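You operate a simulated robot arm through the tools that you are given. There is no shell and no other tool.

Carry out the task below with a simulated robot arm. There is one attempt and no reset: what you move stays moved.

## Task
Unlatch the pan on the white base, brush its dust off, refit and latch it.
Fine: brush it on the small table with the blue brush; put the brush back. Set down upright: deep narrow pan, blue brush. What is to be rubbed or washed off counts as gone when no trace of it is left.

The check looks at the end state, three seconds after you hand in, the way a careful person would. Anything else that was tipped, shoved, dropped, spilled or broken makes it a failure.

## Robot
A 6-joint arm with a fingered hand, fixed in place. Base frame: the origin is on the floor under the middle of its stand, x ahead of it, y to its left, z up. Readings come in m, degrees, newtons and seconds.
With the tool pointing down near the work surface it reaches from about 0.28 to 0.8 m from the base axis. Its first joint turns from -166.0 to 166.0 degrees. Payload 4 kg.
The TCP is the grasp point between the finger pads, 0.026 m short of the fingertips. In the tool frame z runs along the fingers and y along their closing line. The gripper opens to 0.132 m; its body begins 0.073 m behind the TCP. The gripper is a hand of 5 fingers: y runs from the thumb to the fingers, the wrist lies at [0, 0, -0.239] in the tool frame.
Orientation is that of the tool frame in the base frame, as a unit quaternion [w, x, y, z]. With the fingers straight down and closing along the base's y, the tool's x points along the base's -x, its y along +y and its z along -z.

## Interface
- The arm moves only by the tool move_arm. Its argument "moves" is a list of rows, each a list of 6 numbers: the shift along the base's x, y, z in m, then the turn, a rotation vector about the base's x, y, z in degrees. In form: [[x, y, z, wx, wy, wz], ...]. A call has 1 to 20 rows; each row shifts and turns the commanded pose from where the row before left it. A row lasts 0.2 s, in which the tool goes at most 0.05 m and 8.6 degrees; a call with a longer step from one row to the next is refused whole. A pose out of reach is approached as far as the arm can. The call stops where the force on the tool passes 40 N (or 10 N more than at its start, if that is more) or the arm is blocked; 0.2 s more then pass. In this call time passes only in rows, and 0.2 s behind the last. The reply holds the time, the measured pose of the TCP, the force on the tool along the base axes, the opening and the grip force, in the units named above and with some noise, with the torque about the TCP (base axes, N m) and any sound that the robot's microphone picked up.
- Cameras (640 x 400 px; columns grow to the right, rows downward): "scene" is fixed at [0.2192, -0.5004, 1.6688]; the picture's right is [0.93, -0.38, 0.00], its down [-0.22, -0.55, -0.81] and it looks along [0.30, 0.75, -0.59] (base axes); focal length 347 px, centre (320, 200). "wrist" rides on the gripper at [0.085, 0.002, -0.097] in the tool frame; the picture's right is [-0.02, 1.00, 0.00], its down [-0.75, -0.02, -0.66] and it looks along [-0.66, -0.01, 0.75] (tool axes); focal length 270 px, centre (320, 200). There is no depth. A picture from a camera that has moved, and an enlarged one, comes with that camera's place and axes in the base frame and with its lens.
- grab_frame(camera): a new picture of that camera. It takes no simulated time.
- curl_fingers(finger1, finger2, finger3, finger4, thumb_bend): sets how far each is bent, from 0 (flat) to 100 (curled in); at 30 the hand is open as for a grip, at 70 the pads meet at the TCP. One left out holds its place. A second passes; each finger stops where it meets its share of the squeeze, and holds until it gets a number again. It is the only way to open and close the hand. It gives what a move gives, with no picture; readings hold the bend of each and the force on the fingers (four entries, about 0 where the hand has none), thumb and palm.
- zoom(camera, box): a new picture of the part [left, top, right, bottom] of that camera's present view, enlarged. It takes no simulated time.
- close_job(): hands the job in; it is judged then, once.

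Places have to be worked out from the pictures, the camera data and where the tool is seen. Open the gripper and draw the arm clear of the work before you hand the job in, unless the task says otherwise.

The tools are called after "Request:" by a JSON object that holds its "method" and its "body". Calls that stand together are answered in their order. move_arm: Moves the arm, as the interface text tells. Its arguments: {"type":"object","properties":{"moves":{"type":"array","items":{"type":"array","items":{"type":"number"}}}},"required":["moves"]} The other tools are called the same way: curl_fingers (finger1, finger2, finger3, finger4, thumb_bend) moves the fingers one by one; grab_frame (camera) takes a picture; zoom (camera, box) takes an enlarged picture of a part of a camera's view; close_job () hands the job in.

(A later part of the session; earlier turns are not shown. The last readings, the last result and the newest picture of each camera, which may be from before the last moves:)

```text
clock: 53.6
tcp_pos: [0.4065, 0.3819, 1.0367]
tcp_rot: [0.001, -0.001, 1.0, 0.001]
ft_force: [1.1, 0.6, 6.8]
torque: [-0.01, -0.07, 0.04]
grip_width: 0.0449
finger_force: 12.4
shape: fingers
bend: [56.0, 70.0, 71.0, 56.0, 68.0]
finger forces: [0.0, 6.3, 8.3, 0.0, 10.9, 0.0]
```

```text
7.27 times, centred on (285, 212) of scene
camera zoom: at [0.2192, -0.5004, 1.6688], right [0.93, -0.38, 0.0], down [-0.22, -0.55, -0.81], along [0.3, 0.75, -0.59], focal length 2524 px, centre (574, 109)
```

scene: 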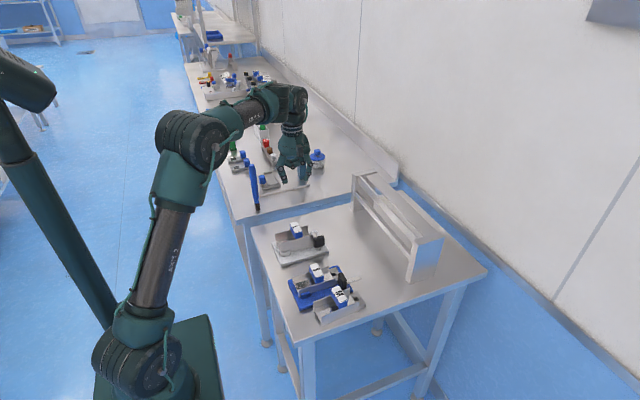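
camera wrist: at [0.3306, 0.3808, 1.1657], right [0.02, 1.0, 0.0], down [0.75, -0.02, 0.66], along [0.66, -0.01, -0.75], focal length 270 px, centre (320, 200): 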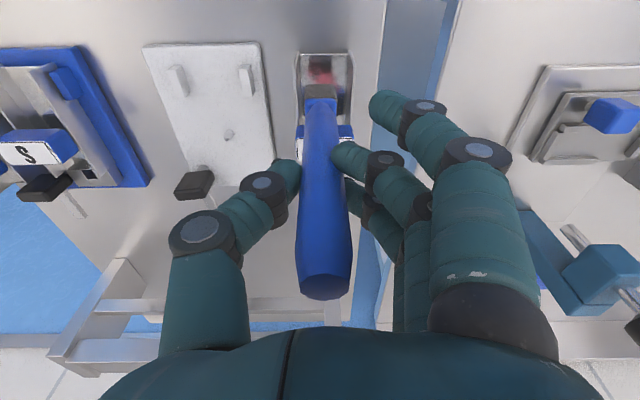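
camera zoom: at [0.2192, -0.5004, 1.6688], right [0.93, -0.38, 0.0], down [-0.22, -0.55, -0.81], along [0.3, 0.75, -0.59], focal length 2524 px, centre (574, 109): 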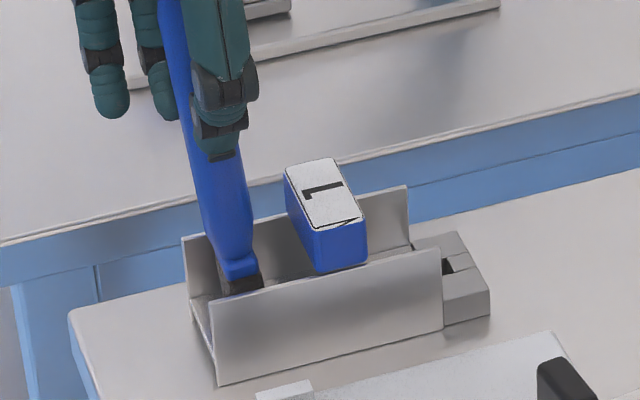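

The pan stayed put, but the bristles stuck and the brush pivoted a little in the grip, so I pressed too hard. I'll lift 2 cm to see how much dust remains and how the brush is tilted.

Request:
{"method": "move_arm", "body": {"moves": [[0, 0, 0.01, 0, 0, 0], [0, 0, 0.02, 0, 0, 0], [-0.01, 0, 0.02, 0, 0, 0], [0, 0, 0, 0, 0, 0]]}}

Request:
{"method": "zoom", "body": {"camera": "wrist", "box": [270, 20, 380, 150]}}

Request:
{"method": "zoom", "body": {"camera": "scene", "box": [240, 165, 320, 240]}}

Request:
{"method": "grab_frame", "body": {"camera": "wrist"}}

```text
clock: 54.6
tcp_pos: [0.395, 0.3823, 1.087]
tcp_rot: [0.001, -0.001, 1.0, 0.002]
ft_force: [0.4, 0.4, -0.8]
torque: [-0.04, 0.03, -0.01]
grip_width: 0.0447
finger_force: 10.5
shape: fingers
bend: [56.0, 70.0, 70.0, 56.0, 68.0]
finger forces: [0.0, 6.4, 6.4, 0.1, 9.3, 0.0]
```

```text
3.08 times, centred on (325, 85) of wrist
camera zoom: at [0.31, 0.3832, 1.1841], right [0.02, 1.0, 0.0], down [0.75, -0.02, 0.66], along [0.66, -0.01, -0.75], focal length 832 px, centre (305, 554)
```

zoom: 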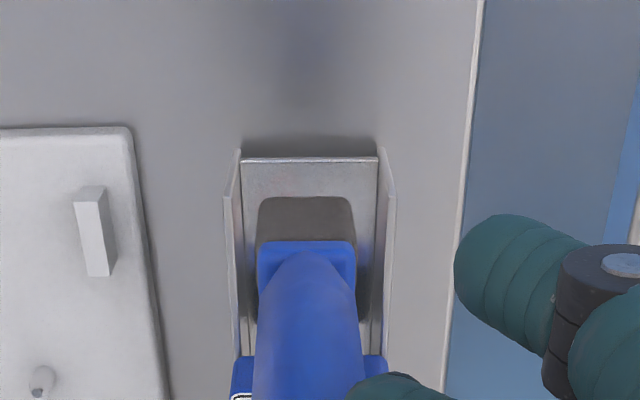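

```text
5.33 times, centred on (280, 202) of scene
camera zoom: at [0.2192, -0.5004, 1.6688], right [0.93, -0.38, 0.0], down [-0.22, -0.55, -0.81], along [0.3, 0.75, -0.59], focal length 1851 px, centre (533, 187)
```

zoom: 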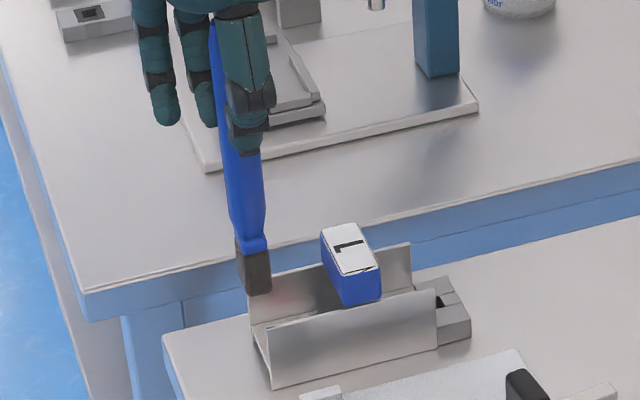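

```text
taken
camera wrist: at [0.31, 0.3832, 1.1841], right [0.02, 1.0, 0.0], down [0.75, -0.02, 0.66], along [0.66, -0.01, -0.75], focal length 270 px, centre (320, 200)
```

wrist: 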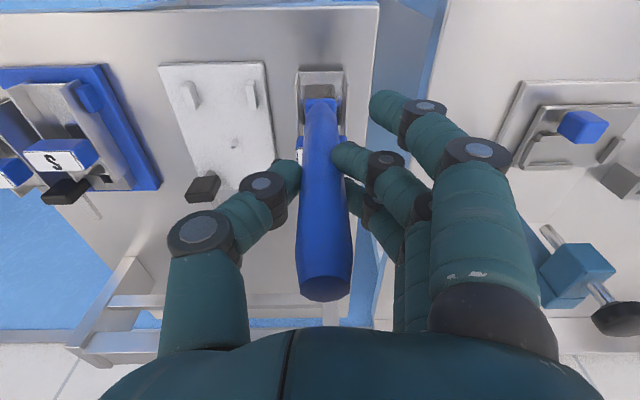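

The brush sprang back to its original pose in the hand. I'll swing it aside in y at this height to see the dust uncovered.

Request:
{"method": "move_arm", "body": {"moves": [[0, 0.02, 0.005, 0, 0, 0], [0, 0.03, 0.01, 0, 0, 0], [0, 0.03, 0.01, 0, 0, 0], [0, 0, 0, 0, 0, 0]]}}

Request:
{"method": "zoom", "body": {"camera": "wrist", "box": [170, 20, 310, 160]}}

```text
clock: 55.6
tcp_pos: [0.3963, 0.4615, 1.1107]
tcp_rot: [0.0, -0.001, 1.0, 0.001]
ft_force: [0.8, -0.7, -1.1]
torque: [-0.03, -0.02, 0.03]
grip_width: 0.0451
finger_force: 10.9
shape: fingers
bend: [56.0, 70.0, 70.0, 56.0, 68.0]
finger forces: [0.0, 6.3, 6.4, 0.0, 9.2, 0.1]
```

```text
2.86 times, centred on (240, 90) of wrist
camera zoom: at [0.3105, 0.4621, 1.2074], right [0.02, 1.0, 0.0], down [0.75, -0.02, 0.66], along [0.66, -0.01, -0.75], focal length 772 px, centre (549, 514)
```

zoom: 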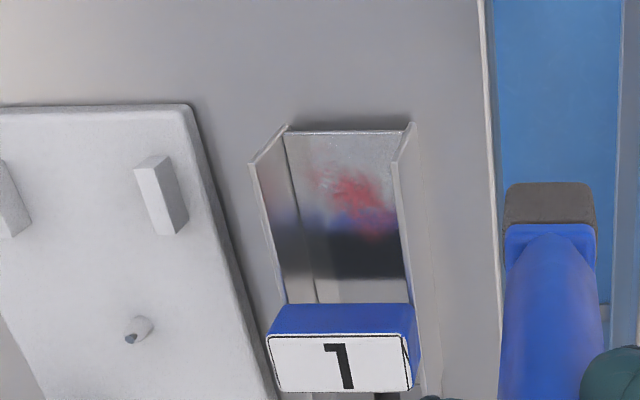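

The patch has become paler but isn't gone; the pan floor is at z≈0.894 and dust spans roughly x 0.404–0.434, y 0.370–0.398. I'll go back in with lighter pressure and stroke the centre lane several times.

Request:
{"method": "move_arm", "body": {"moves": [[0.003, -0.03, -0.01, 0, 0, 0], [0.003, -0.03, -0.01, 0, 0, 0], [0, -0.0185, -0.005, 0, 0, 0], [0, 0, -0.02, 0, 0, 0], [0, 0, -0.018, 0, 0, 0], [0, 0, -0.0107, 0, 0, 0], [0.006, 0, 0, 0, 0, 0], [0.006, 0, 0, 0, 0, 0], [0.006, 0, 0, 0, 0, 0], [0.006, 0, 0, 0, 0, 0], [0.006, 0, 0, 0, 0, 0], [-0.006, 0, 0, 0, 0, 0], [-0.006, 0, 0, 0, 0, 0], [-0.006, 0, 0, 0, 0, 0], [-0.006, 0, 0, 0, 0, 0], [-0.006, 0, 0, 0, 0, 0], [0, 0, 0, 0, 0, 0]]}}

Request:
{"method": "zoom", "body": {"camera": "wrist", "box": [270, 40, 380, 150]}}

Request:
{"method": "zoom", "body": {"camera": "scene", "box": [250, 185, 320, 240]}}

```text
clock: 59.2
tcp_pos: [0.4019, 0.3836, 1.0361]
tcp_rot: [0.001, -0.001, 1.0, 0.0]
ft_force: [-0.1, 0.7, -0.7]
torque: [-0.02, 0.0, 0.0]
grip_width: 0.0447
finger_force: 11.2
shape: fingers
bend: [56.0, 70.0, 70.0, 56.0, 68.0]
finger forces: [0.0, 6.4, 6.3, 0.0, 9.1, 0.0]
```

```text
3.64 times, centred on (325, 95) of wrist
camera zoom: at [0.3155, 0.3854, 1.1335], right [0.02, 1.0, 0.0], down [0.75, -0.02, 0.66], along [0.66, -0.01, -0.75], focal length 983 px, centre (302, 582)
```

zoom: 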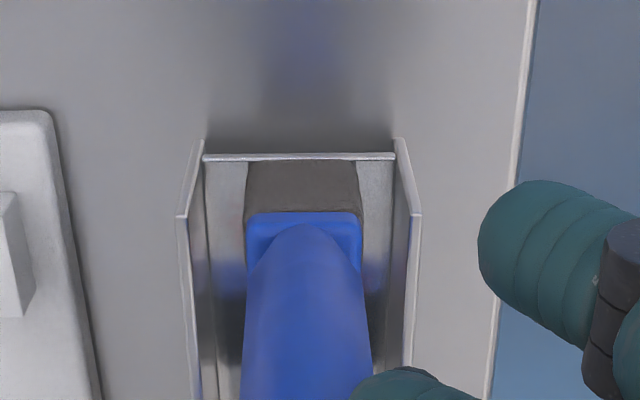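

```text
7.27 times, centred on (285, 212) of scene
camera zoom: at [0.2192, -0.5004, 1.6688], right [0.93, -0.38, 0.0], down [-0.22, -0.55, -0.81], along [0.3, 0.75, -0.59], focal length 2524 px, centre (574, 109)
```

zoom: 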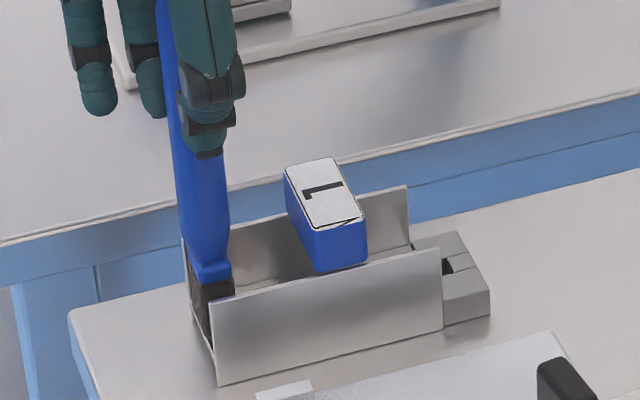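

At this height the bristles just miss the floor (force −0.7 N). I'll lower 1 mm at a time to find a light contact.

Request:
{"method": "move_arm", "body": {"moves": [[0.006, 0, -0.001, 0, 0, 0], [0, 0, 0, 0, 0, 0]]}}

Request:
{"method": "move_arm", "body": {"moves": [[0, 0, -0.001, 0, 0, 0], [0, 0, 0, 0, 0, 0]]}}

```text
clock: 59.8
tcp_pos: [0.4076, 0.3855, 1.0351]
tcp_rot: [0.002, -0.002, 1.0, 0.001]
ft_force: [0.6, 0.8, 3.3]
torque: [0.0, 0.04, -0.01]
grip_width: 0.0447
finger_force: 11.6
shape: fingers
bend: [56.0, 70.0, 70.0, 56.0, 68.0]
finger forces: [0.1, 7.0, 6.4, 0.0, 9.9, 0.2]
```

```text
clock: 60.4
tcp_pos: [0.407, 0.3836, 1.0353]
tcp_rot: [0.002, 0.0, 1.0, 0.0]
ft_force: [-0.7, -1.0, 12.8]
torque: [-0.01, 0.04, 0.01]
grip_width: 0.0449
finger_force: 14.2
shape: fingers
bend: [56.0, 70.0, 70.0, 56.0, 68.0]
finger forces: [0.0, 8.1, 7.0, 0.0, 12.4, 0.0]
```

Contact begins at about TCP z 1.0365; 1.036 gives roughly 4 N, which is right for brushing. I'll firm up the grip a bit and stroke at that height over the centre lane.

Request:
{"method": "move_arm", "body": {"moves": [[0, 0, 0.001, 0, 0, 0], [0, 0, 0, 0, 0, 0]]}}

Request:
{"method": "curl_fingers", "body": {"finger2": 76, "finger3": 76, "thumb_bend": 76}}

Request:
{"method": "move_arm", "body": {"moves": [[-0.005, 0, 0, 0, 0, 0], [0.006, 0, 0, 0, 0, 0], [0.006, 0, 0, 0, 0, 0], [0.006, 0, 0, 0, 0, 0], [0.006, 0, 0, 0, 0, 0], [0.006, 0, 0, 0, 0, 0], [-0.006, 0, 0, 0, 0, 0], [-0.006, 0, 0, 0, 0, 0], [-0.006, 0, 0, 0, 0, 0], [-0.006, 0, 0, 0, 0, 0], [-0.006, 0, 0, 0, 0, 0], [0.006, 0, 0, 0, 0, 0], [0.006, 0, 0, 0, 0, 0], [0.006, 0, 0, 0, 0, 0], [0.006, 0, 0, 0, 0, 0], [0.006, 0, 0, 0, 0, 0]]}}

Request:
{"method": "zoom", "body": {"camera": "wrist", "box": [270, 40, 380, 150]}}

```text
clock: 61.0
tcp_pos: [0.4064, 0.3843, 1.0355]
tcp_rot: [0.0, -0.001, 1.0, 0.0]
ft_force: [-0.5, -0.8, 6.8]
torque: [-0.02, 0.05, -0.02]
grip_width: 0.0448
finger_force: 14.0
shape: fingers
bend: [56.0, 70.0, 70.0, 56.0, 68.0]
finger forces: [0.0, 7.8, 7.1, 0.0, 11.9, 0.0]
```

```text
clock: 62.0
tcp_pos: [0.4063, 0.3848, 1.0349]
tcp_rot: [0.001, 0.0, 1.0, 0.0]
ft_force: [0.3, 0.8, -0.6]
torque: [0.02, 0.02, -0.01]
grip_width: 0.0447
finger_force: 18.6
shape: fingers
bend: [56.0, 71.0, 71.0, 56.0, 68.0]
finger forces: [0.0, 10.4, 10.1, 0.1, 16.3, 0.1]
```

```text
clock: 65.4
tcp_pos: [0.4315, 0.3873, 1.0361]
tcp_rot: [0.001, -0.001, 1.0, 0.001]
ft_force: [-0.2, 0.3, -1.3]
torque: [-0.03, -0.01, 0.01]
grip_width: 0.0446
finger_force: 18.7
shape: fingers
bend: [56.0, 71.0, 71.0, 56.0, 68.0]
finger forces: [0.0, 10.7, 10.4, 0.0, 16.4, 0.0]
```

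```text
3.64 times, centred on (325, 95) of wrist
camera zoom: at [0.3469, 0.3867, 1.133], right [0.02, 1.0, 0.0], down [0.75, -0.02, 0.66], along [0.66, -0.01, -0.75], focal length 983 px, centre (302, 582)
```

zoom: 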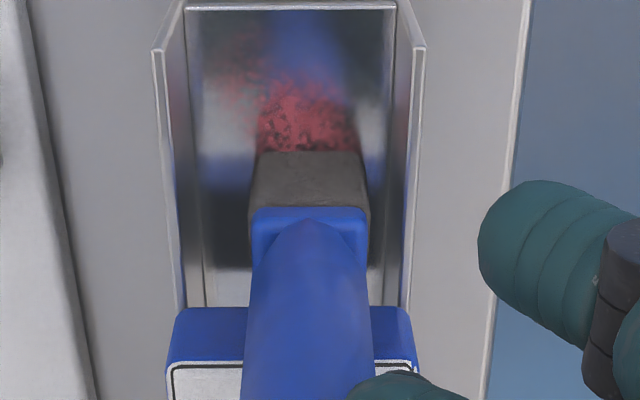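

Tightening the grip lifted the bristles off again (−1.3 N), and the red patch is still there. I'll lower until I read around 4–6 N and then stroke.

Request:
{"method": "move_arm", "body": {"moves": [[0, -0.001, -0.001, 0, 0, 0], [0, 0, 0, 0, 0, 0]]}}

Request:
{"method": "move_arm", "body": {"moves": [[0, 0, -0.0005, 0, 0, 0], [0, 0, 0, 0, 0, 0]]}}

```text
clock: 66.0
tcp_pos: [0.4315, 0.3836, 1.0348]
tcp_rot: [0.001, -0.001, 1.0, 0.001]
ft_force: [0.9, 0.6, -1.4]
torque: [0.01, -0.05, 0.02]
grip_width: 0.0446
finger_force: 18.3
shape: fingers
bend: [56.0, 71.0, 71.0, 56.0, 68.0]
finger forces: [0.0, 10.7, 10.4, 0.0, 16.3, 0.0]
```

```text
clock: 66.6
tcp_pos: [0.431, 0.3857, 1.0351]
tcp_rot: [0.002, -0.001, 1.0, 0.0]
ft_force: [-1.1, 0.6, 4.8]
torque: [-0.03, 0.01, 0.04]
grip_width: 0.0445
finger_force: 19.1
shape: fingers
bend: [56.0, 71.0, 71.0, 56.0, 68.0]
finger forces: [0.0, 11.2, 10.8, 0.0, 16.8, 0.0]
```

Light contact now (about 5 N). I'll stroke back and forth along the centre lane at this height.

Request:
{"method": "move_arm", "body": {"moves": [[-0.006, 0, 0, 0, 0, 0], [-0.006, 0, 0, 0, 0, 0], [-0.006, 0, 0, 0, 0, 0], [-0.006, 0, 0, 0, 0, 0], [-0.006, 0, 0, 0, 0, 0], [0.006, 0, 0, 0, 0, 0], [0.006, 0, 0, 0, 0, 0], [0.006, 0, 0, 0, 0, 0], [0.006, 0, 0, 0, 0, 0], [0.006, 0, 0, 0, 0, 0]]}}

Request:
{"method": "zoom", "body": {"camera": "wrist", "box": [270, 40, 380, 150]}}

Request:
{"method": "zoom", "body": {"camera": "scene", "box": [250, 185, 320, 240]}}

```text
clock: 68.8
tcp_pos: [0.4325, 0.3823, 1.0342]
tcp_rot: [0.002, -0.001, 1.0, 0.001]
ft_force: [0.3, 0.0, 0.7]
torque: [-0.04, 0.03, -0.01]
grip_width: 0.0444
finger_force: 19.1
shape: fingers
bend: [56.0, 71.0, 72.0, 56.0, 68.0]
finger forces: [0.1, 12.0, 10.7, 0.0, 16.3, 0.1]
```

```text
3.64 times, centred on (325, 95) of wrist
camera zoom: at [0.3466, 0.3844, 1.1316], right [0.02, 1.0, 0.0], down [0.75, -0.01, 0.66], along [0.66, -0.01, -0.75], focal length 983 px, centre (302, 582)
```

zoom: 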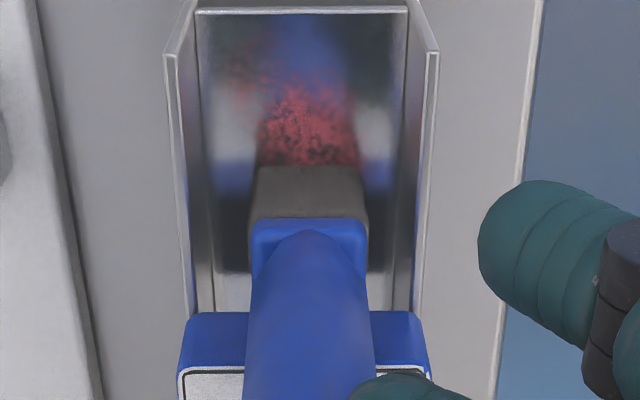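

```text
7.27 times, centred on (285, 212) of scene
camera zoom: at [0.2192, -0.5004, 1.6688], right [0.93, -0.38, 0.0], down [-0.22, -0.55, -0.81], along [0.3, 0.75, -0.59], focal length 2524 px, centre (574, 109)
```

zoom: 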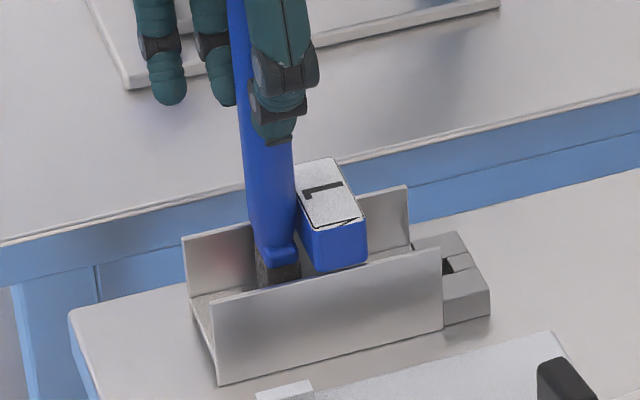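

I can't judge the change with the brush in the way, so I'll lift out and swing aside to the same viewpoint as before for comparison.

Request:
{"method": "move_arm", "body": {"moves": [[-0.01, 0, 0.01, 0, 0, 0], [-0.014, 0, 0.02, 0, 0, 0], [-0.013, 0, 0.02, 0, 0, 0], [0, 0.02, 0.01, 0, 0, 0], [0, 0.03, 0.008, 0, 0, 0], [0, 0.03, 0.008, 0, 0, 0], [0, 0, 0, 0, 0, 0]]}}

Request:
{"method": "zoom", "body": {"camera": "wrist", "box": [170, 20, 310, 160]}}

Request:
{"method": "zoom", "body": {"camera": "wrist", "box": [220, 40, 270, 100]}}

```text
clock: 70.4
tcp_pos: [0.3973, 0.4617, 1.111]
tcp_rot: [0.001, -0.001, 1.0, 0.001]
ft_force: [0.1, 0.3, -0.4]
torque: [0.01, 0.05, -0.01]
grip_width: 0.0444
finger_force: 19.6
shape: fingers
bend: [56.0, 71.0, 72.0, 56.0, 68.0]
finger forces: [0.0, 11.7, 10.9, 0.0, 16.1, 0.0]
```

```text
2.86 times, centred on (240, 90) of wrist
camera zoom: at [0.3118, 0.4636, 1.2088], right [0.02, 1.0, 0.0], down [0.75, -0.02, 0.66], along [0.66, -0.01, -0.75], focal length 772 px, centre (549, 514)
```

zoom: 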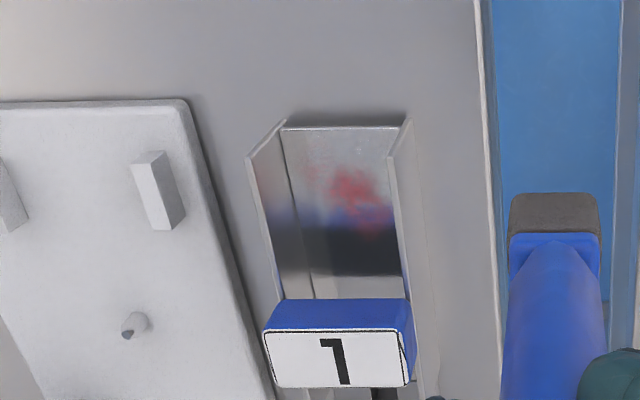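

```text
6.67 times, centred on (245, 70) of wrist
camera zoom: at [0.3118, 0.4636, 1.2088], right [0.02, 1.0, 0.0], down [0.75, -0.02, 0.66], along [0.66, -0.01, -0.75], focal length 1802 px, centre (820, 1067)
```

zoom: 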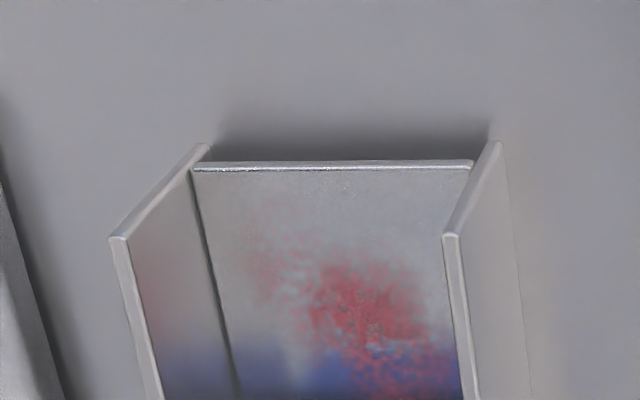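

The patch is fading, so brushing works but needs more passes. I'll zoom on the whole patch to get its exact extent.

Request:
{"method": "zoom", "body": {"camera": "wrist", "box": [225, 60, 275, 120]}}

Request:
{"method": "zoom", "body": {"camera": "scene", "box": [265, 205, 305, 235]}}

```text
6.67 times, centred on (250, 90) of wrist
camera zoom: at [0.3118, 0.4636, 1.2088], right [0.02, 1.0, 0.0], down [0.75, -0.02, 0.66], along [0.66, -0.01, -0.75], focal length 1802 px, centre (787, 933)
```

zoom: 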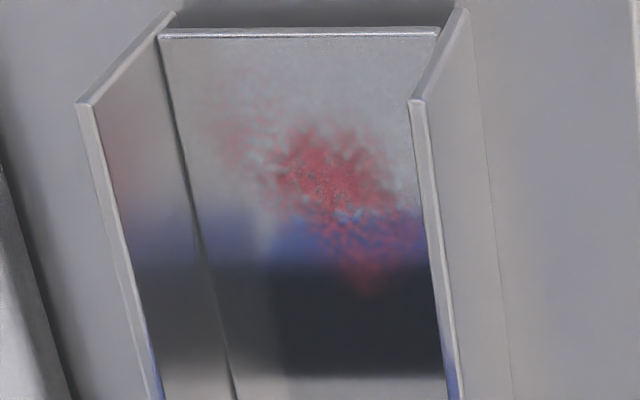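

```text
13.33 times, centred on (285, 220) of scene
camera zoom: at [0.2192, -0.5004, 1.6688], right [0.93, -0.38, 0.0], down [-0.22, -0.55, -0.81], along [0.3, 0.75, -0.59], focal length 4627 px, centre (787, -67)
```

zoom: 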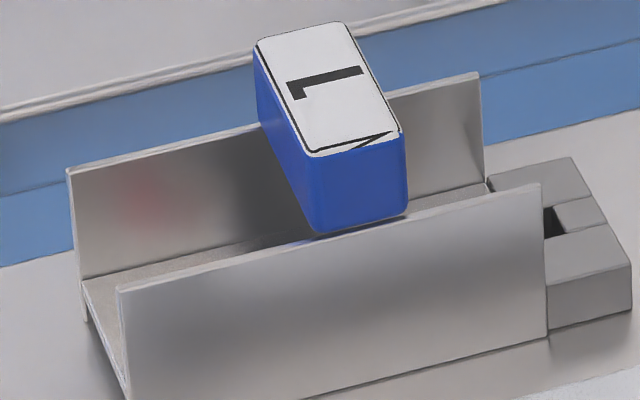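

The patch spans x 0.403–0.437 and y 0.368–0.400 or so. I'll go back in and make faster repeated strokes in the centre lane, slightly lower for steady contact.

Request:
{"method": "move_arm", "body": {"moves": [[0.003, -0.03, -0.01, 0, 0, 0], [0.004, -0.03, -0.01, 0, 0, 0], [0, -0.02, -0.005, 0, 0, 0], [0, 0, -0.02, 0, 0, 0], [0, 0, -0.02, 0, 0, 0], [0, 0, -0.0115, 0, 0, 0], [0.01, 0, 0, 0, 0, 0], [0.01, 0, 0, 0, 0, 0], [0.01, 0, 0, 0, 0, 0], [-0.01, 0, 0, 0, 0, 0], [-0.01, 0, 0, 0, 0, 0], [-0.01, 0, 0, 0, 0, 0], [0.01, 0, 0, 0, 0, 0], [0.01, 0, 0, 0, 0, 0], [0.01, 0, 0, 0, 0, 0], [-0.01, 0, 0, 0, 0, 0], [-0.01, 0, 0, 0, 0, 0], [-0.01, 0, 0, 0, 0, 0], [0, 0, 0, 0, 0, 0]]}}

Request:
{"method": "zoom", "body": {"camera": "scene", "box": [250, 185, 320, 240]}}

```text
clock: 74.4
tcp_pos: [0.4016, 0.385, 1.0337]
tcp_rot: [0.002, -0.001, 1.0, 0.001]
ft_force: [-0.2, -0.7, 3.7]
torque: [0.0, -0.11, -0.02]
grip_width: 0.0444
finger_force: 21.1
shape: fingers
bend: [56.0, 72.0, 72.0, 56.0, 68.0]
finger forces: [0.0, 11.3, 13.8, 0.1, 17.0, 0.0]
```

```text
7.27 times, centred on (285, 212) of scene
camera zoom: at [0.2192, -0.5004, 1.6688], right [0.93, -0.38, 0.0], down [-0.22, -0.55, -0.81], along [0.3, 0.75, -0.59], focal length 2524 px, centre (574, 109)
```

zoom: 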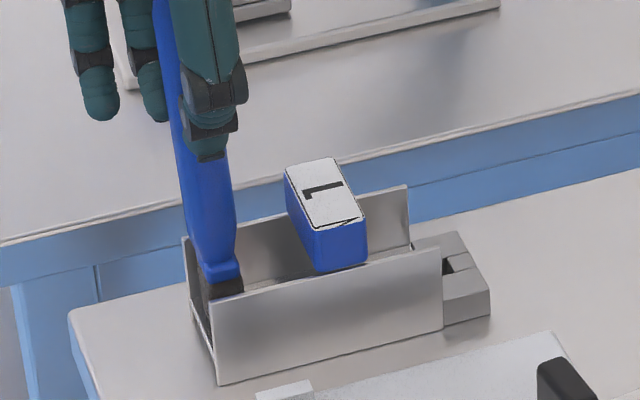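

Contact is steady at about 5 N and the pan hasn't moved. I'll continue with strokes in the +y lane and then the −y lane.

Request:
{"method": "move_arm", "body": {"moves": [[0, 0.008, 0, 0, 0, 0], [0.01, 0, 0, 0, 0, 0], [0.01, 0, 0, 0, 0, 0], [0.01, 0, 0, 0, 0, 0], [-0.01, 0, 0, 0, 0, 0], [-0.01, 0, 0, 0, 0, 0], [-0.01, 0, 0, 0, 0, 0], [0.01, 0, 0, 0, 0, 0], [0.01, 0, 0, 0, 0, 0], [0.01, 0, 0, 0, 0, 0], [-0.01, 0, 0, 0, 0, 0], [-0.01, 0, 0, 0, 0, 0], [-0.01, 0, 0, 0, 0, 0], [0, 0, 0, 0, 0, 0]]}}

Request:
{"method": "zoom", "body": {"camera": "wrist", "box": [270, 40, 380, 150]}}

Request:
{"method": "zoom", "body": {"camera": "scene", "box": [250, 185, 320, 240]}}

```text
clock: 77.4
tcp_pos: [0.4032, 0.3927, 1.0344]
tcp_rot: [0.001, -0.001, 1.0, 0.001]
ft_force: [0.3, -0.2, -0.4]
torque: [-0.01, 0.01, -0.02]
grip_width: 0.0442
finger_force: 20.4
shape: fingers
bend: [56.0, 72.0, 71.0, 56.0, 69.0]
finger forces: [0.1, 12.5, 13.0, 0.1, 15.6, 0.0]
```

```text
3.64 times, centred on (325, 95) of wrist
camera zoom: at [0.3178, 0.3931, 1.1315], right [0.02, 1.0, 0.0], down [0.75, -0.01, 0.66], along [0.66, -0.01, -0.75], focal length 983 px, centre (302, 582)
```

zoom: 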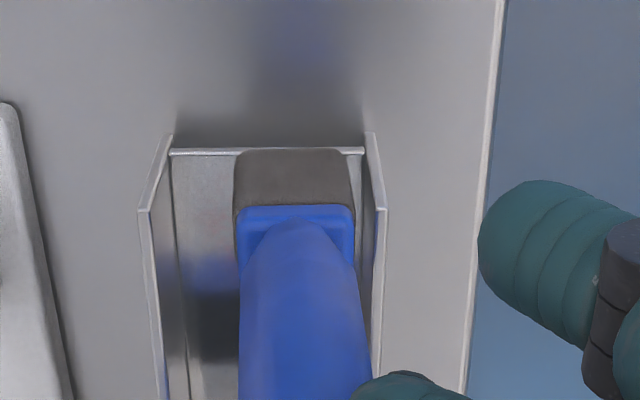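

```text
7.27 times, centred on (285, 212) of scene
camera zoom: at [0.2192, -0.5004, 1.6688], right [0.93, -0.38, 0.0], down [-0.22, -0.55, -0.81], along [0.3, 0.75, -0.59], focal length 2524 px, centre (574, 109)
```

zoom: 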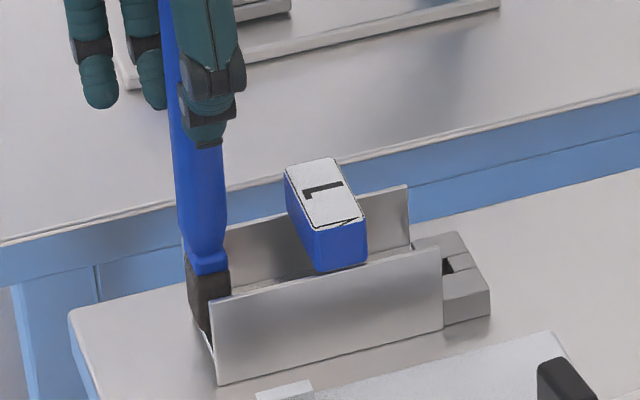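

Contact got lost in this lane (−0.4 N) and the brush came to the pan's open edge. I'll move inward, lower a millimetre to regain light contact and check the force.

Request:
{"method": "move_arm", "body": {"moves": [[0.008, 0, 0, 0, 0, 0], [0.006, 0, -0.001, 0, 0, 0], [0, 0, 0, 0, 0, 0]]}}

Request:
{"method": "move_arm", "body": {"moves": [[0.004, 0, -0.0005, 0, 0, 0], [0, 0, 0, 0, 0, 0]]}}

```text
clock: 78.2
tcp_pos: [0.4174, 0.391, 1.0332]
tcp_rot: [0.002, 0.0, 1.0, 0.001]
ft_force: [-0.2, -0.5, 8.0]
torque: [0.01, 0.0, 0.01]
grip_width: 0.0444
finger_force: 22.1
shape: fingers
bend: [56.0, 72.0, 72.0, 56.0, 69.0]
finger forces: [0.0, 14.0, 12.7, 0.1, 17.8, 0.0]
```

```text
clock: 78.8
tcp_pos: [0.4214, 0.3916, 1.0325]
tcp_rot: [0.002, 0.0, 1.0, 0.001]
ft_force: [-0.4, -2.0, 17.0]
torque: [-0.03, 0.04, -0.01]
grip_width: 0.0444
finger_force: 24.9
shape: fingers
bend: [56.0, 72.0, 72.0, 56.0, 69.0]
finger forces: [0.0, 16.0, 13.1, 0.0, 20.9, 0.0]
```

That's 17 N, a bit heavy; I'll ease up 0.7 mm and stroke in this lane.

Request:
{"method": "move_arm", "body": {"moves": [[0, 0, 0.0007, 0, 0, 0], [0.01, 0, 0, 0, 0, 0], [-0.008, 0, 0, 0, 0, 0], [-0.008, 0, 0, 0, 0, 0], [-0.008, 0, 0, 0, 0, 0], [0.008, 0, 0, 0, 0, 0], [0.008, 0, 0, 0, 0, 0], [0.008, 0, 0, 0, 0, 0], [-0.008, 0, 0, 0, 0, 0], [-0.008, 0, 0, 0, 0, 0], [-0.008, 0, 0, 0, 0, 0], [0.008, 0, 0, 0, 0, 0], [0.008, 0, 0, 0, 0, 0], [0.008, 0, 0, 0, 0, 0], [0, -0.004, 0, 0, 0, 0], [0, -0.004, 0, 0, 0, 0], [0, 0, 0, 0, 0, 0]]}}

Request:
{"method": "zoom", "body": {"camera": "wrist", "box": [270, 40, 380, 150]}}

Request:
{"method": "zoom", "body": {"camera": "scene", "box": [250, 185, 320, 240]}}

```text
clock: 82.4
tcp_pos: [0.4308, 0.3834, 1.0337]
tcp_rot: [0.001, -0.001, 1.0, 0.001]
ft_force: [0.1, 1.4, 8.2]
torque: [0.16, 0.1, 0.01]
grip_width: 0.0446
finger_force: 22.6
shape: fingers
bend: [56.0, 72.0, 71.0, 56.0, 69.0]
finger forces: [0.0, 16.9, 12.4, 0.0, 16.1, 0.1]
```

```text
3.64 times, centred on (325, 95) of wrist
camera zoom: at [0.3453, 0.3848, 1.1304], right [0.02, 1.0, 0.0], down [0.75, -0.02, 0.66], along [0.66, -0.01, -0.75], focal length 983 px, centre (302, 582)
```

zoom: 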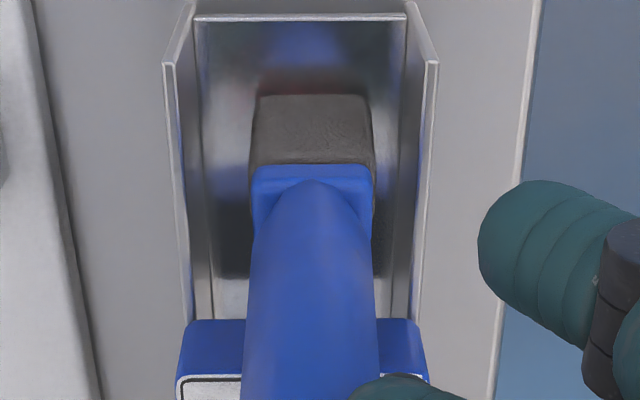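

```text
7.27 times, centred on (285, 212) of scene
camera zoom: at [0.2192, -0.5004, 1.6688], right [0.93, -0.38, 0.0], down [-0.22, -0.55, -0.81], along [0.3, 0.75, -0.59], focal length 2524 px, centre (574, 109)
```

zoom: 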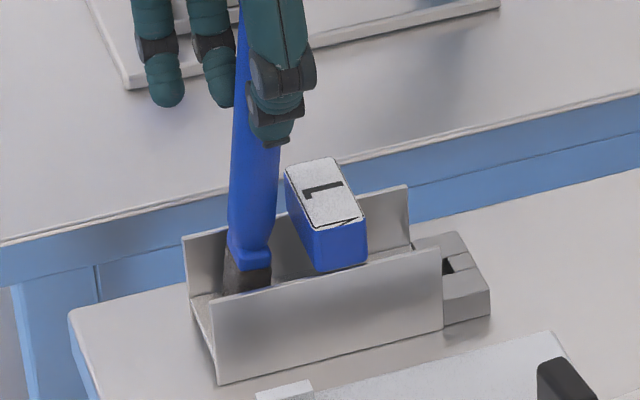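

The dust near the open end is nearly gone, but at 8 N the bristles drag behind the hand by over a centimetre. I'll ease off further and keep stroking the centre and −y lanes.

Request:
{"method": "move_arm", "body": {"moves": [[-0.008, 0, 0.0006, 0, 0, 0], [-0.008, 0, 0, 0, 0, 0], [-0.008, 0, 0, 0, 0, 0], [0.009, 0, 0, 0, 0, 0], [0.009, 0, 0, 0, 0, 0], [0.008, 0, 0, 0, 0, 0], [-0.009, 0, 0, 0, 0, 0], [-0.009, 0, 0, 0, 0, 0], [-0.008, 0, 0, 0, 0, 0], [0, -0.004, 0, 0, 0, 0], [0, -0.003, 0, 0, 0, 0], [0.009, 0, 0, 0, 0, 0], [0.009, 0, 0, 0, 0, 0], [0.008, 0, 0, 0, 0, 0], [-0.009, 0, 0, 0, 0, 0], [-0.009, 0, 0, 0, 0, 0], [-0.008, 0, 0, 0, 0, 0], [0.009, 0, 0, 0, 0, 0], [0.009, 0, 0, 0, 0, 0], [0.008, 0, 0, 0, 0, 0]]}}

Request:
{"method": "zoom", "body": {"camera": "wrist", "box": [270, 40, 380, 150]}}

Request:
{"method": "zoom", "body": {"camera": "scene", "box": [250, 185, 320, 240]}}

```text
clock: 86.6
tcp_pos: [0.432, 0.3764, 1.0338]
tcp_rot: [0.001, -0.002, 1.0, 0.001]
ft_force: [-1.2, -0.1, 2.9]
torque: [0.02, 0.2, 0.02]
grip_width: 0.0445
finger_force: 23.3
shape: fingers
bend: [56.0, 72.0, 71.0, 56.0, 69.0]
finger forces: [0.0, 17.0, 12.5, 0.0, 16.2, 0.0]
```

```text
3.64 times, centred on (325, 95) of wrist
camera zoom: at [0.3472, 0.3778, 1.13], right [0.02, 1.0, 0.0], down [0.75, -0.01, 0.66], along [0.66, -0.01, -0.75], focal length 983 px, centre (302, 582)
```

zoom: 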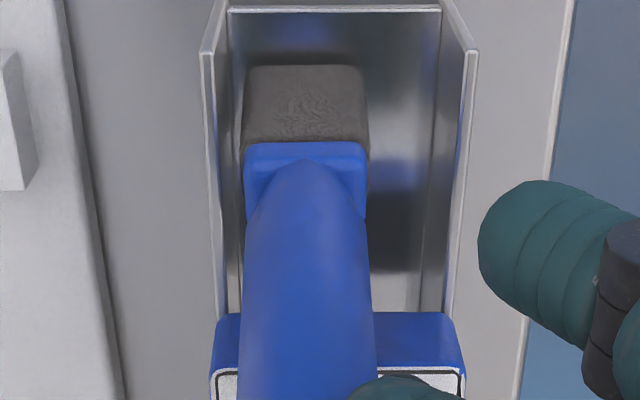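

```text
7.27 times, centred on (285, 212) of scene
camera zoom: at [0.2192, -0.5004, 1.6688], right [0.93, -0.38, 0.0], down [-0.22, -0.55, -0.81], along [0.3, 0.75, -0.59], focal length 2524 px, centre (574, 109)
```

zoom: 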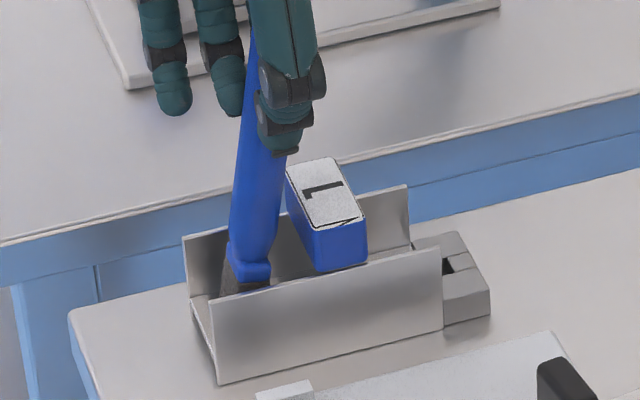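

No red is visible around the bristles now. I'll lift out and swing aside to check what's left, and see how the brush sits in the hand.

Request:
{"method": "move_arm", "body": {"moves": [[-0.01, 0, 0.01, 0, 0, 0], [-0.014, 0.004, 0.02, 0, 0, 0], [-0.013, 0.004, 0.02, 0, 0, 0], [0, 0.02, 0.01, 0, 0, 0], [0, 0.03, 0.008, 0, 0, 0], [0, 0.03, 0.008, 0, 0, 0], [0, 0, 0, 0, 0, 0]]}}

Request:
{"method": "zoom", "body": {"camera": "wrist", "box": [225, 60, 275, 120]}}

Request:
{"method": "grab_frame", "body": {"camera": "wrist"}}

Request:
{"method": "zoom", "body": {"camera": "scene", "box": [230, 140, 320, 240]}}

```text
clock: 88.2
tcp_pos: [0.393, 0.4668, 1.1093]
tcp_rot: [0.001, 0.0, 1.0, 0.001]
ft_force: [0.2, 0.5, -1.2]
torque: [0.0, 0.0, 0.02]
grip_width: 0.0448
finger_force: 20.0
shape: fingers
bend: [56.0, 72.0, 71.0, 56.0, 69.0]
finger forces: [0.1, 12.9, 12.7, 0.1, 15.0, 0.1]
```

```text
6.67 times, centred on (250, 90) of wrist
camera zoom: at [0.3083, 0.4681, 1.2068], right [0.02, 1.0, 0.0], down [0.75, -0.02, 0.66], along [0.66, -0.01, -0.75], focal length 1802 px, centre (787, 933)
```

zoom: 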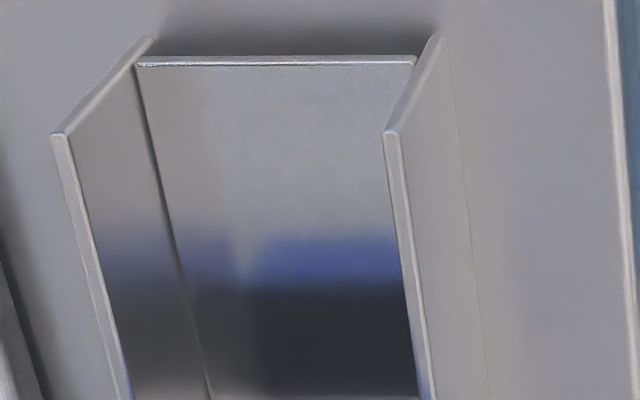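

```text
taken
camera wrist: at [0.3083, 0.4681, 1.2068], right [0.02, 1.0, 0.0], down [0.75, -0.02, 0.66], along [0.66, -0.01, -0.75], focal length 270 px, centre (320, 200)
```

wrist: 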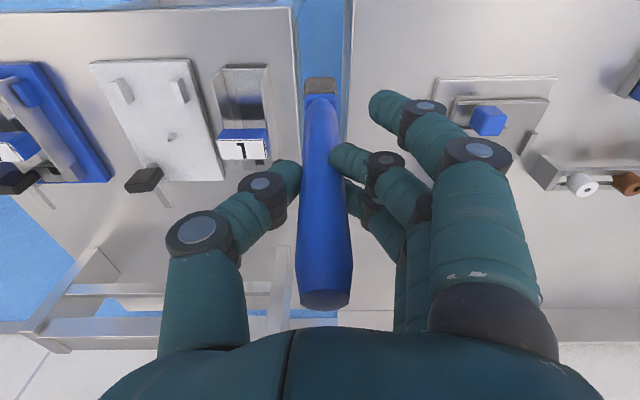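

```text
4.00 times, centred on (275, 190) of scene
camera zoom: at [0.2192, -0.5004, 1.6688], right [0.93, -0.38, 0.0], down [-0.22, -0.55, -0.81], along [0.3, 0.75, -0.59], focal length 1388 px, centre (500, 240)
```

zoom: 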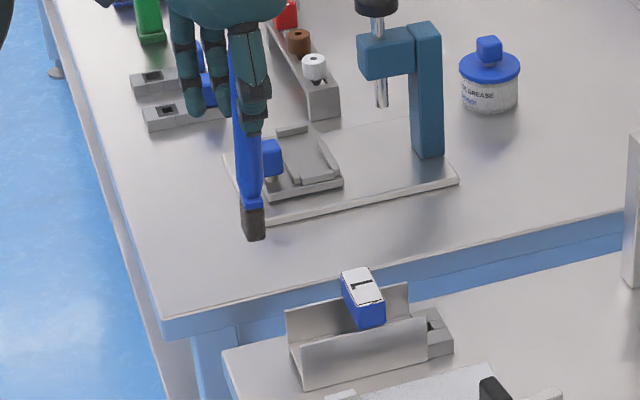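

The floor looks clean from here, but the strip beside the +y wall is hidden. I'll raise a little and look from the −y side as well.

Request:
{"method": "move_arm", "body": {"moves": [[0, -0.03, 0.02, 0, 0, 0], [0, -0.04, 0.01, 0, 0, 0], [0, -0.04, 0, 0, 0, 0], [0, -0.04, 0, 0, 0, 0], [0, -0.02, 0, 0, 0, 0], [0, 0, 0, 0, 0, 0]]}}

Request:
{"method": "grab_frame", "body": {"camera": "wrist"}}

Request:
{"method": "zoom", "body": {"camera": "wrist", "box": [360, 60, 430, 150]}}

```text
clock: 89.6
tcp_pos: [0.3949, 0.292, 1.1379]
tcp_rot: [0.001, -0.001, 1.0, 0.001]
ft_force: [-0.8, 0.1, -0.6]
torque: [0.01, 0.03, 0.01]
grip_width: 0.0448
finger_force: 20.2
shape: fingers
bend: [56.0, 72.0, 71.0, 56.0, 69.0]
finger forces: [0.1, 12.6, 12.6, 0.0, 15.0, 0.0]
```

```text
taken
camera wrist: at [0.3099, 0.2934, 1.2347], right [0.02, 1.0, 0.0], down [0.75, -0.02, 0.66], along [0.66, -0.01, -0.75], focal length 270 px, centre (320, 200)
```

wrist: 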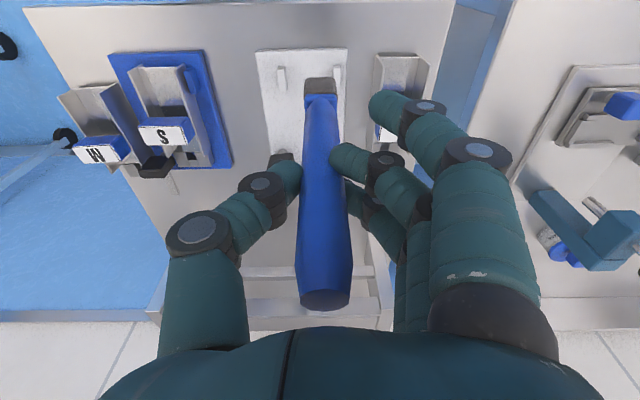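

```text
4.44 times, centred on (395, 105) of wrist
camera zoom: at [0.3099, 0.2934, 1.2347], right [0.02, 1.0, 0.0], down [0.75, -0.02, 0.66], along [0.66, -0.01, -0.75], focal length 1201 px, centre (-13, 622)
```

zoom: 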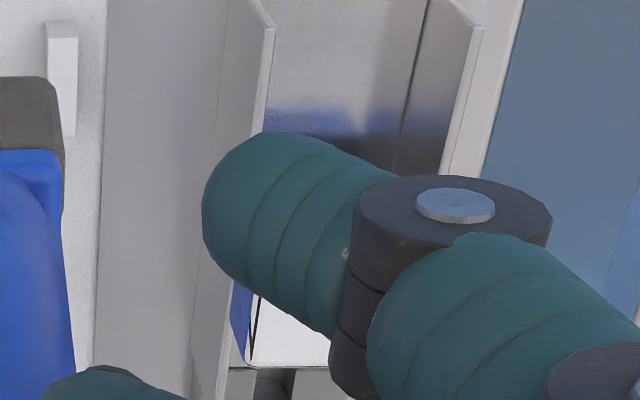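

The part I can see is clean, but a finger hides the rest. I'll shift +x so the pan appears above the finger in the picture.

Request:
{"method": "move_arm", "body": {"moves": [[0.03, 0.01, 0.01, 0, 0, 0], [0.03, 0.01, 0.01, 0, 0, 0], [0, 0, 0, 0, 0, 0]]}}

Request:
{"method": "zoom", "body": {"camera": "wrist", "box": [345, 10, 435, 110]}}

Request:
{"method": "zoom", "body": {"camera": "scene", "box": [265, 205, 305, 235]}}

```text
clock: 90.4
tcp_pos: [0.4573, 0.3143, 1.1595]
tcp_rot: [0.001, -0.002, 1.0, 0.0]
ft_force: [-0.4, -0.2, -0.6]
torque: [-0.03, -0.01, -0.03]
grip_width: 0.0446
finger_force: 19.4
shape: fingers
bend: [56.0, 72.0, 71.0, 56.0, 69.0]
finger forces: [0.1, 12.5, 12.4, 0.0, 14.8, 0.0]
```

```text
4.00 times, centred on (390, 60) of wrist
camera zoom: at [0.3716, 0.3144, 1.2564], right [0.02, 1.0, 0.0], down [0.75, -0.01, 0.66], along [0.66, -0.01, -0.75], focal length 1081 px, centre (40, 760)
```

zoom: 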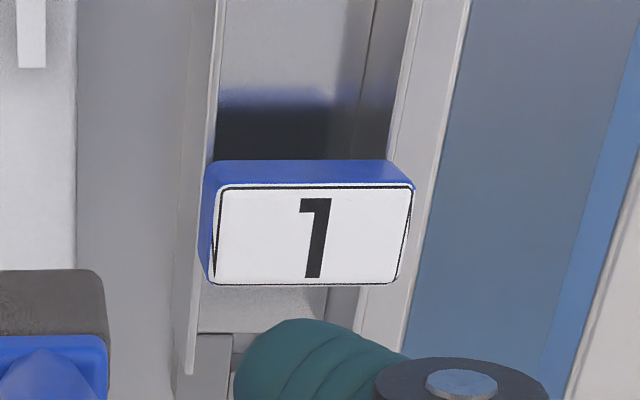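

```text
13.33 times, centred on (285, 220) of scene
camera zoom: at [0.2192, -0.5004, 1.6688], right [0.93, -0.38, 0.0], down [-0.22, -0.55, -0.81], along [0.3, 0.75, -0.59], focal length 4627 px, centre (787, -67)
```

zoom: 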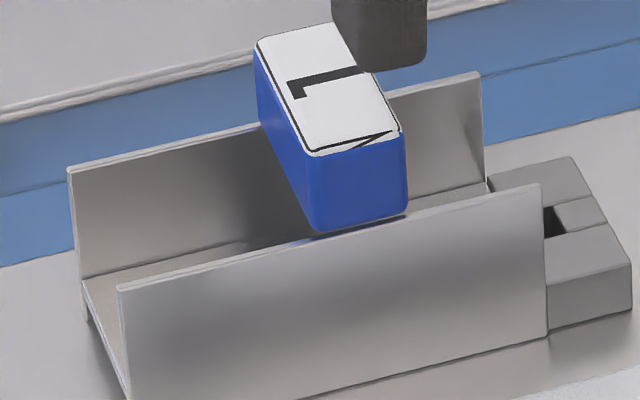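

The red reflection is gone. One more tight zoom on the floor from this side to look for faint leftovers, before I return the brush.

Request:
{"method": "zoom", "body": {"camera": "wrist", "box": [375, 0, 425, 52]}}

Request:
{"method": "zoom", "body": {"camera": "scene", "box": [268, 215, 290, 232]}}

```text
7.69 times, centred on (400, 26) of wrist
camera zoom: at [0.3716, 0.3144, 1.2564], right [0.02, 1.0, 0.0], down [0.75, -0.01, 0.66], along [0.66, -0.01, -0.75], focal length 2079 px, centre (-295, 1538)
```

zoom: 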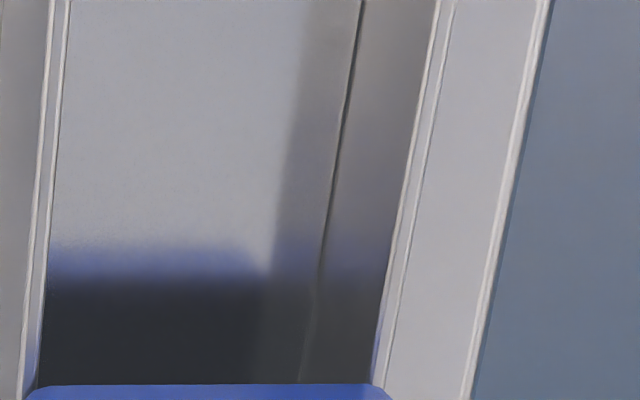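

```text
16.00 times, centred on (279, 224) of scene
camera zoom: at [0.2192, -0.5004, 1.6688], right [0.93, -0.38, 0.0], down [-0.22, -0.55, -0.81], along [0.3, 0.75, -0.59], focal length 5553 px, centre (976, -176)
```

zoom: 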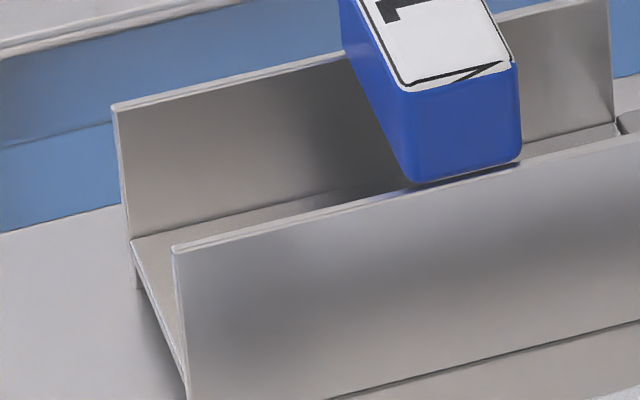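

The pan floor is clean from both sides. Now I'll carry the brush back over its original spot, correcting a ~2° in-hand tilt, and come down to just above the table.

Request:
{"method": "move_arm", "body": {"moves": [[-0.0094, 0.031, 0, 0, 0, 0], [-0.0094, 0.031, 0, 0, 0, 0], [-0.0094, 0.031, 0, 0, 0, 0], [-0.0094, 0.031, 0, 0, 0, 0], [-0.0094, 0.031, 0, 0, 0, 0], [-0.0094, 0.031, 0, 0, 0, 0], [-0.0096, 0.0305, 0, 0, -2.0, 0], [0, 0, -0.03, 0, 0, 0], [0, 0, -0.03, 0, 0, 0], [0, 0, -0.03, 0, 0, 0], [0, 0, -0.025, 0, 0, 0], [0, 0, 0, 0, 0, 0]]}}

Request:
{"method": "grab_frame", "body": {"camera": "wrist"}}

Request:
{"method": "zoom", "body": {"camera": "scene", "box": [225, 130, 305, 215]}}

```text
clock: 93.0
tcp_pos: [0.3995, 0.5454, 1.0564]
tcp_rot: [0.017, -0.001, 1.0, -0.001]
ft_force: [0.2, 0.4, -0.4]
torque: [0.02, -0.02, 0.04]
grip_width: 0.0444
finger_force: 19.5
shape: fingers
bend: [56.0, 72.0, 71.0, 56.0, 69.0]
finger forces: [0.0, 12.3, 12.0, 0.1, 14.4, 0.1]
out of reach, approached as far as the arm can: row 10, 11
```

```text
taken
camera wrist: at [0.3105, 0.5468, 1.1516], right [0.02, 1.0, 0.0], down [0.73, -0.01, 0.68], along [0.68, -0.01, -0.73], focal length 270 px, centre (320, 200)
```

wrist: 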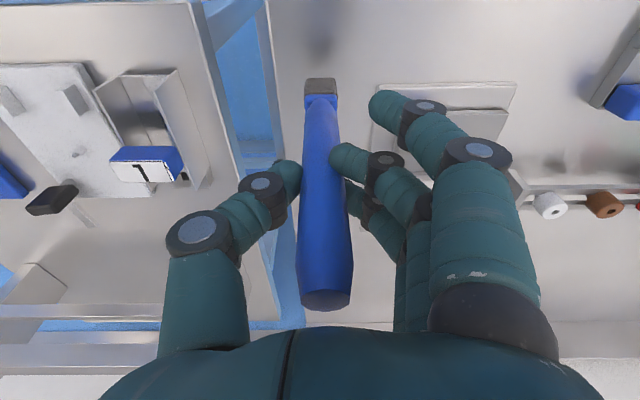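

```text
4.71 times, centred on (265, 172) of scene
camera zoom: at [0.2192, -0.5004, 1.6688], right [0.93, -0.38, 0.0], down [-0.22, -0.55, -0.81], along [0.3, 0.75, -0.59], focal length 1633 px, centre (579, 329)
```

zoom: 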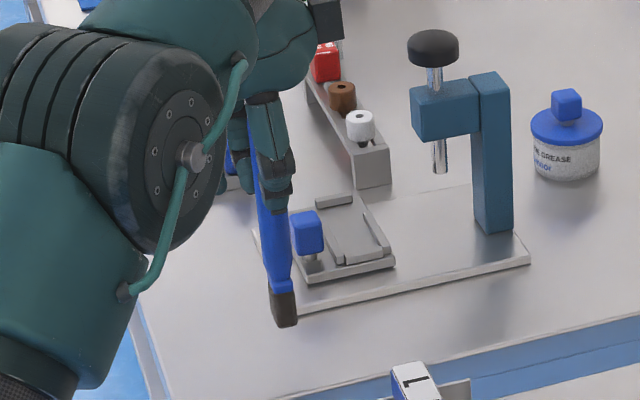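

The last rows were reported out of reach and the TCP stopped at (0.400, 0.545, 1.056), which is odd since I was at this spot before; the arm seems to be in a different posture. Let me look at the whole scene.

Request:
{"method": "grab_frame", "body": {"camera": "scene"}}

```text
taken
```

scene: 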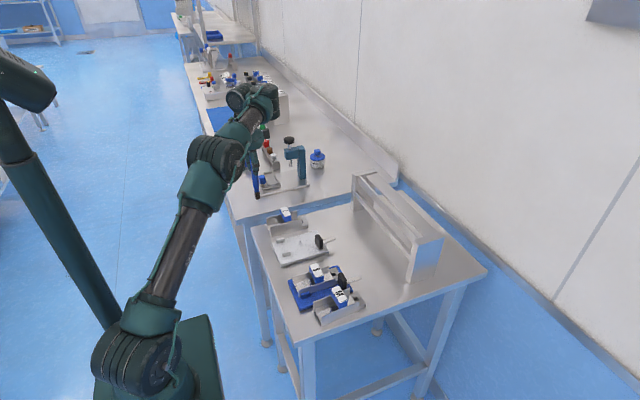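

The arm posture differs from when I picked the brush. I'll raise back up and remove the tilt, then check where the TCP really is.

Request:
{"method": "move_arm", "body": {"moves": [[0, 0, 0.025, 0, 0, 0], [0, 0, 0.03, 0, 0, 0], [0, 0, 0.03, 0, 2.0, 0], [0, 0, 0.015, 0, 0, 0], [0, 0, 0, 0, 0, 0]]}}

Request:
{"method": "grab_frame", "body": {"camera": "scene"}}

```text
clock: 94.2
tcp_pos: [0.3987, 0.5453, 1.1586]
tcp_rot: [0.0, -0.001, 1.0, 0.001]
ft_force: [-0.3, 0.0, 0.1]
torque: [0.0, 0.04, 0.06]
grip_width: 0.0442
finger_force: 19.2
shape: fingers
bend: [56.0, 72.0, 71.0, 56.0, 69.0]
finger forces: [0.0, 12.3, 12.1, 0.0, 14.4, 0.0]
```

```text
taken
```

scene: 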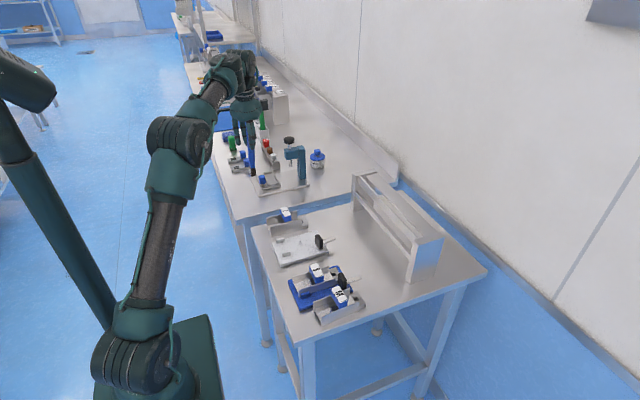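

The TCP is at (0.399, 0.545, 1.158). I'll shift back over the brush's spot without any tilt and descend cautiously to z≈1.06, watching whether it stays in reach.

Request:
{"method": "move_arm", "body": {"moves": [[-0.005, -0.007, 0, 0, 0, 0], [-0.005, -0.008, 0, 0, 0, 0], [0, 0, -0.02, 0, 0, 0], [0, 0, -0.02, 0, 0, 0], [0, 0, -0.02, 0, 0, 0], [0, 0, -0.02, 0, 0, 0], [0, 0, -0.015, 0, 0, 0], [0, 0, 0, 0, 0, 0]]}}

Request:
{"method": "grab_frame", "body": {"camera": "scene"}}

```text
clock: 96.0
tcp_pos: [0.3878, 0.5309, 1.0614]
tcp_rot: [0.0, 0.0, 1.0, 0.001]
ft_force: [0.0, -0.3, 0.0]
torque: [0.01, 0.01, -0.05]
grip_width: 0.0446
finger_force: 19.3
shape: fingers
bend: [56.0, 72.0, 71.0, 56.0, 69.0]
finger forces: [0.0, 12.3, 12.0, 0.1, 14.4, 0.1]
```

```text
taken
```

scene: 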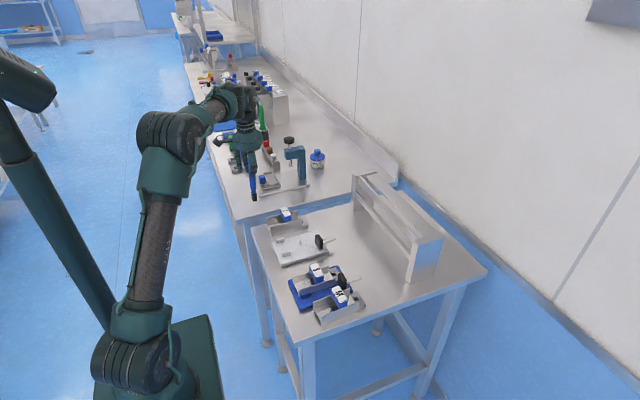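

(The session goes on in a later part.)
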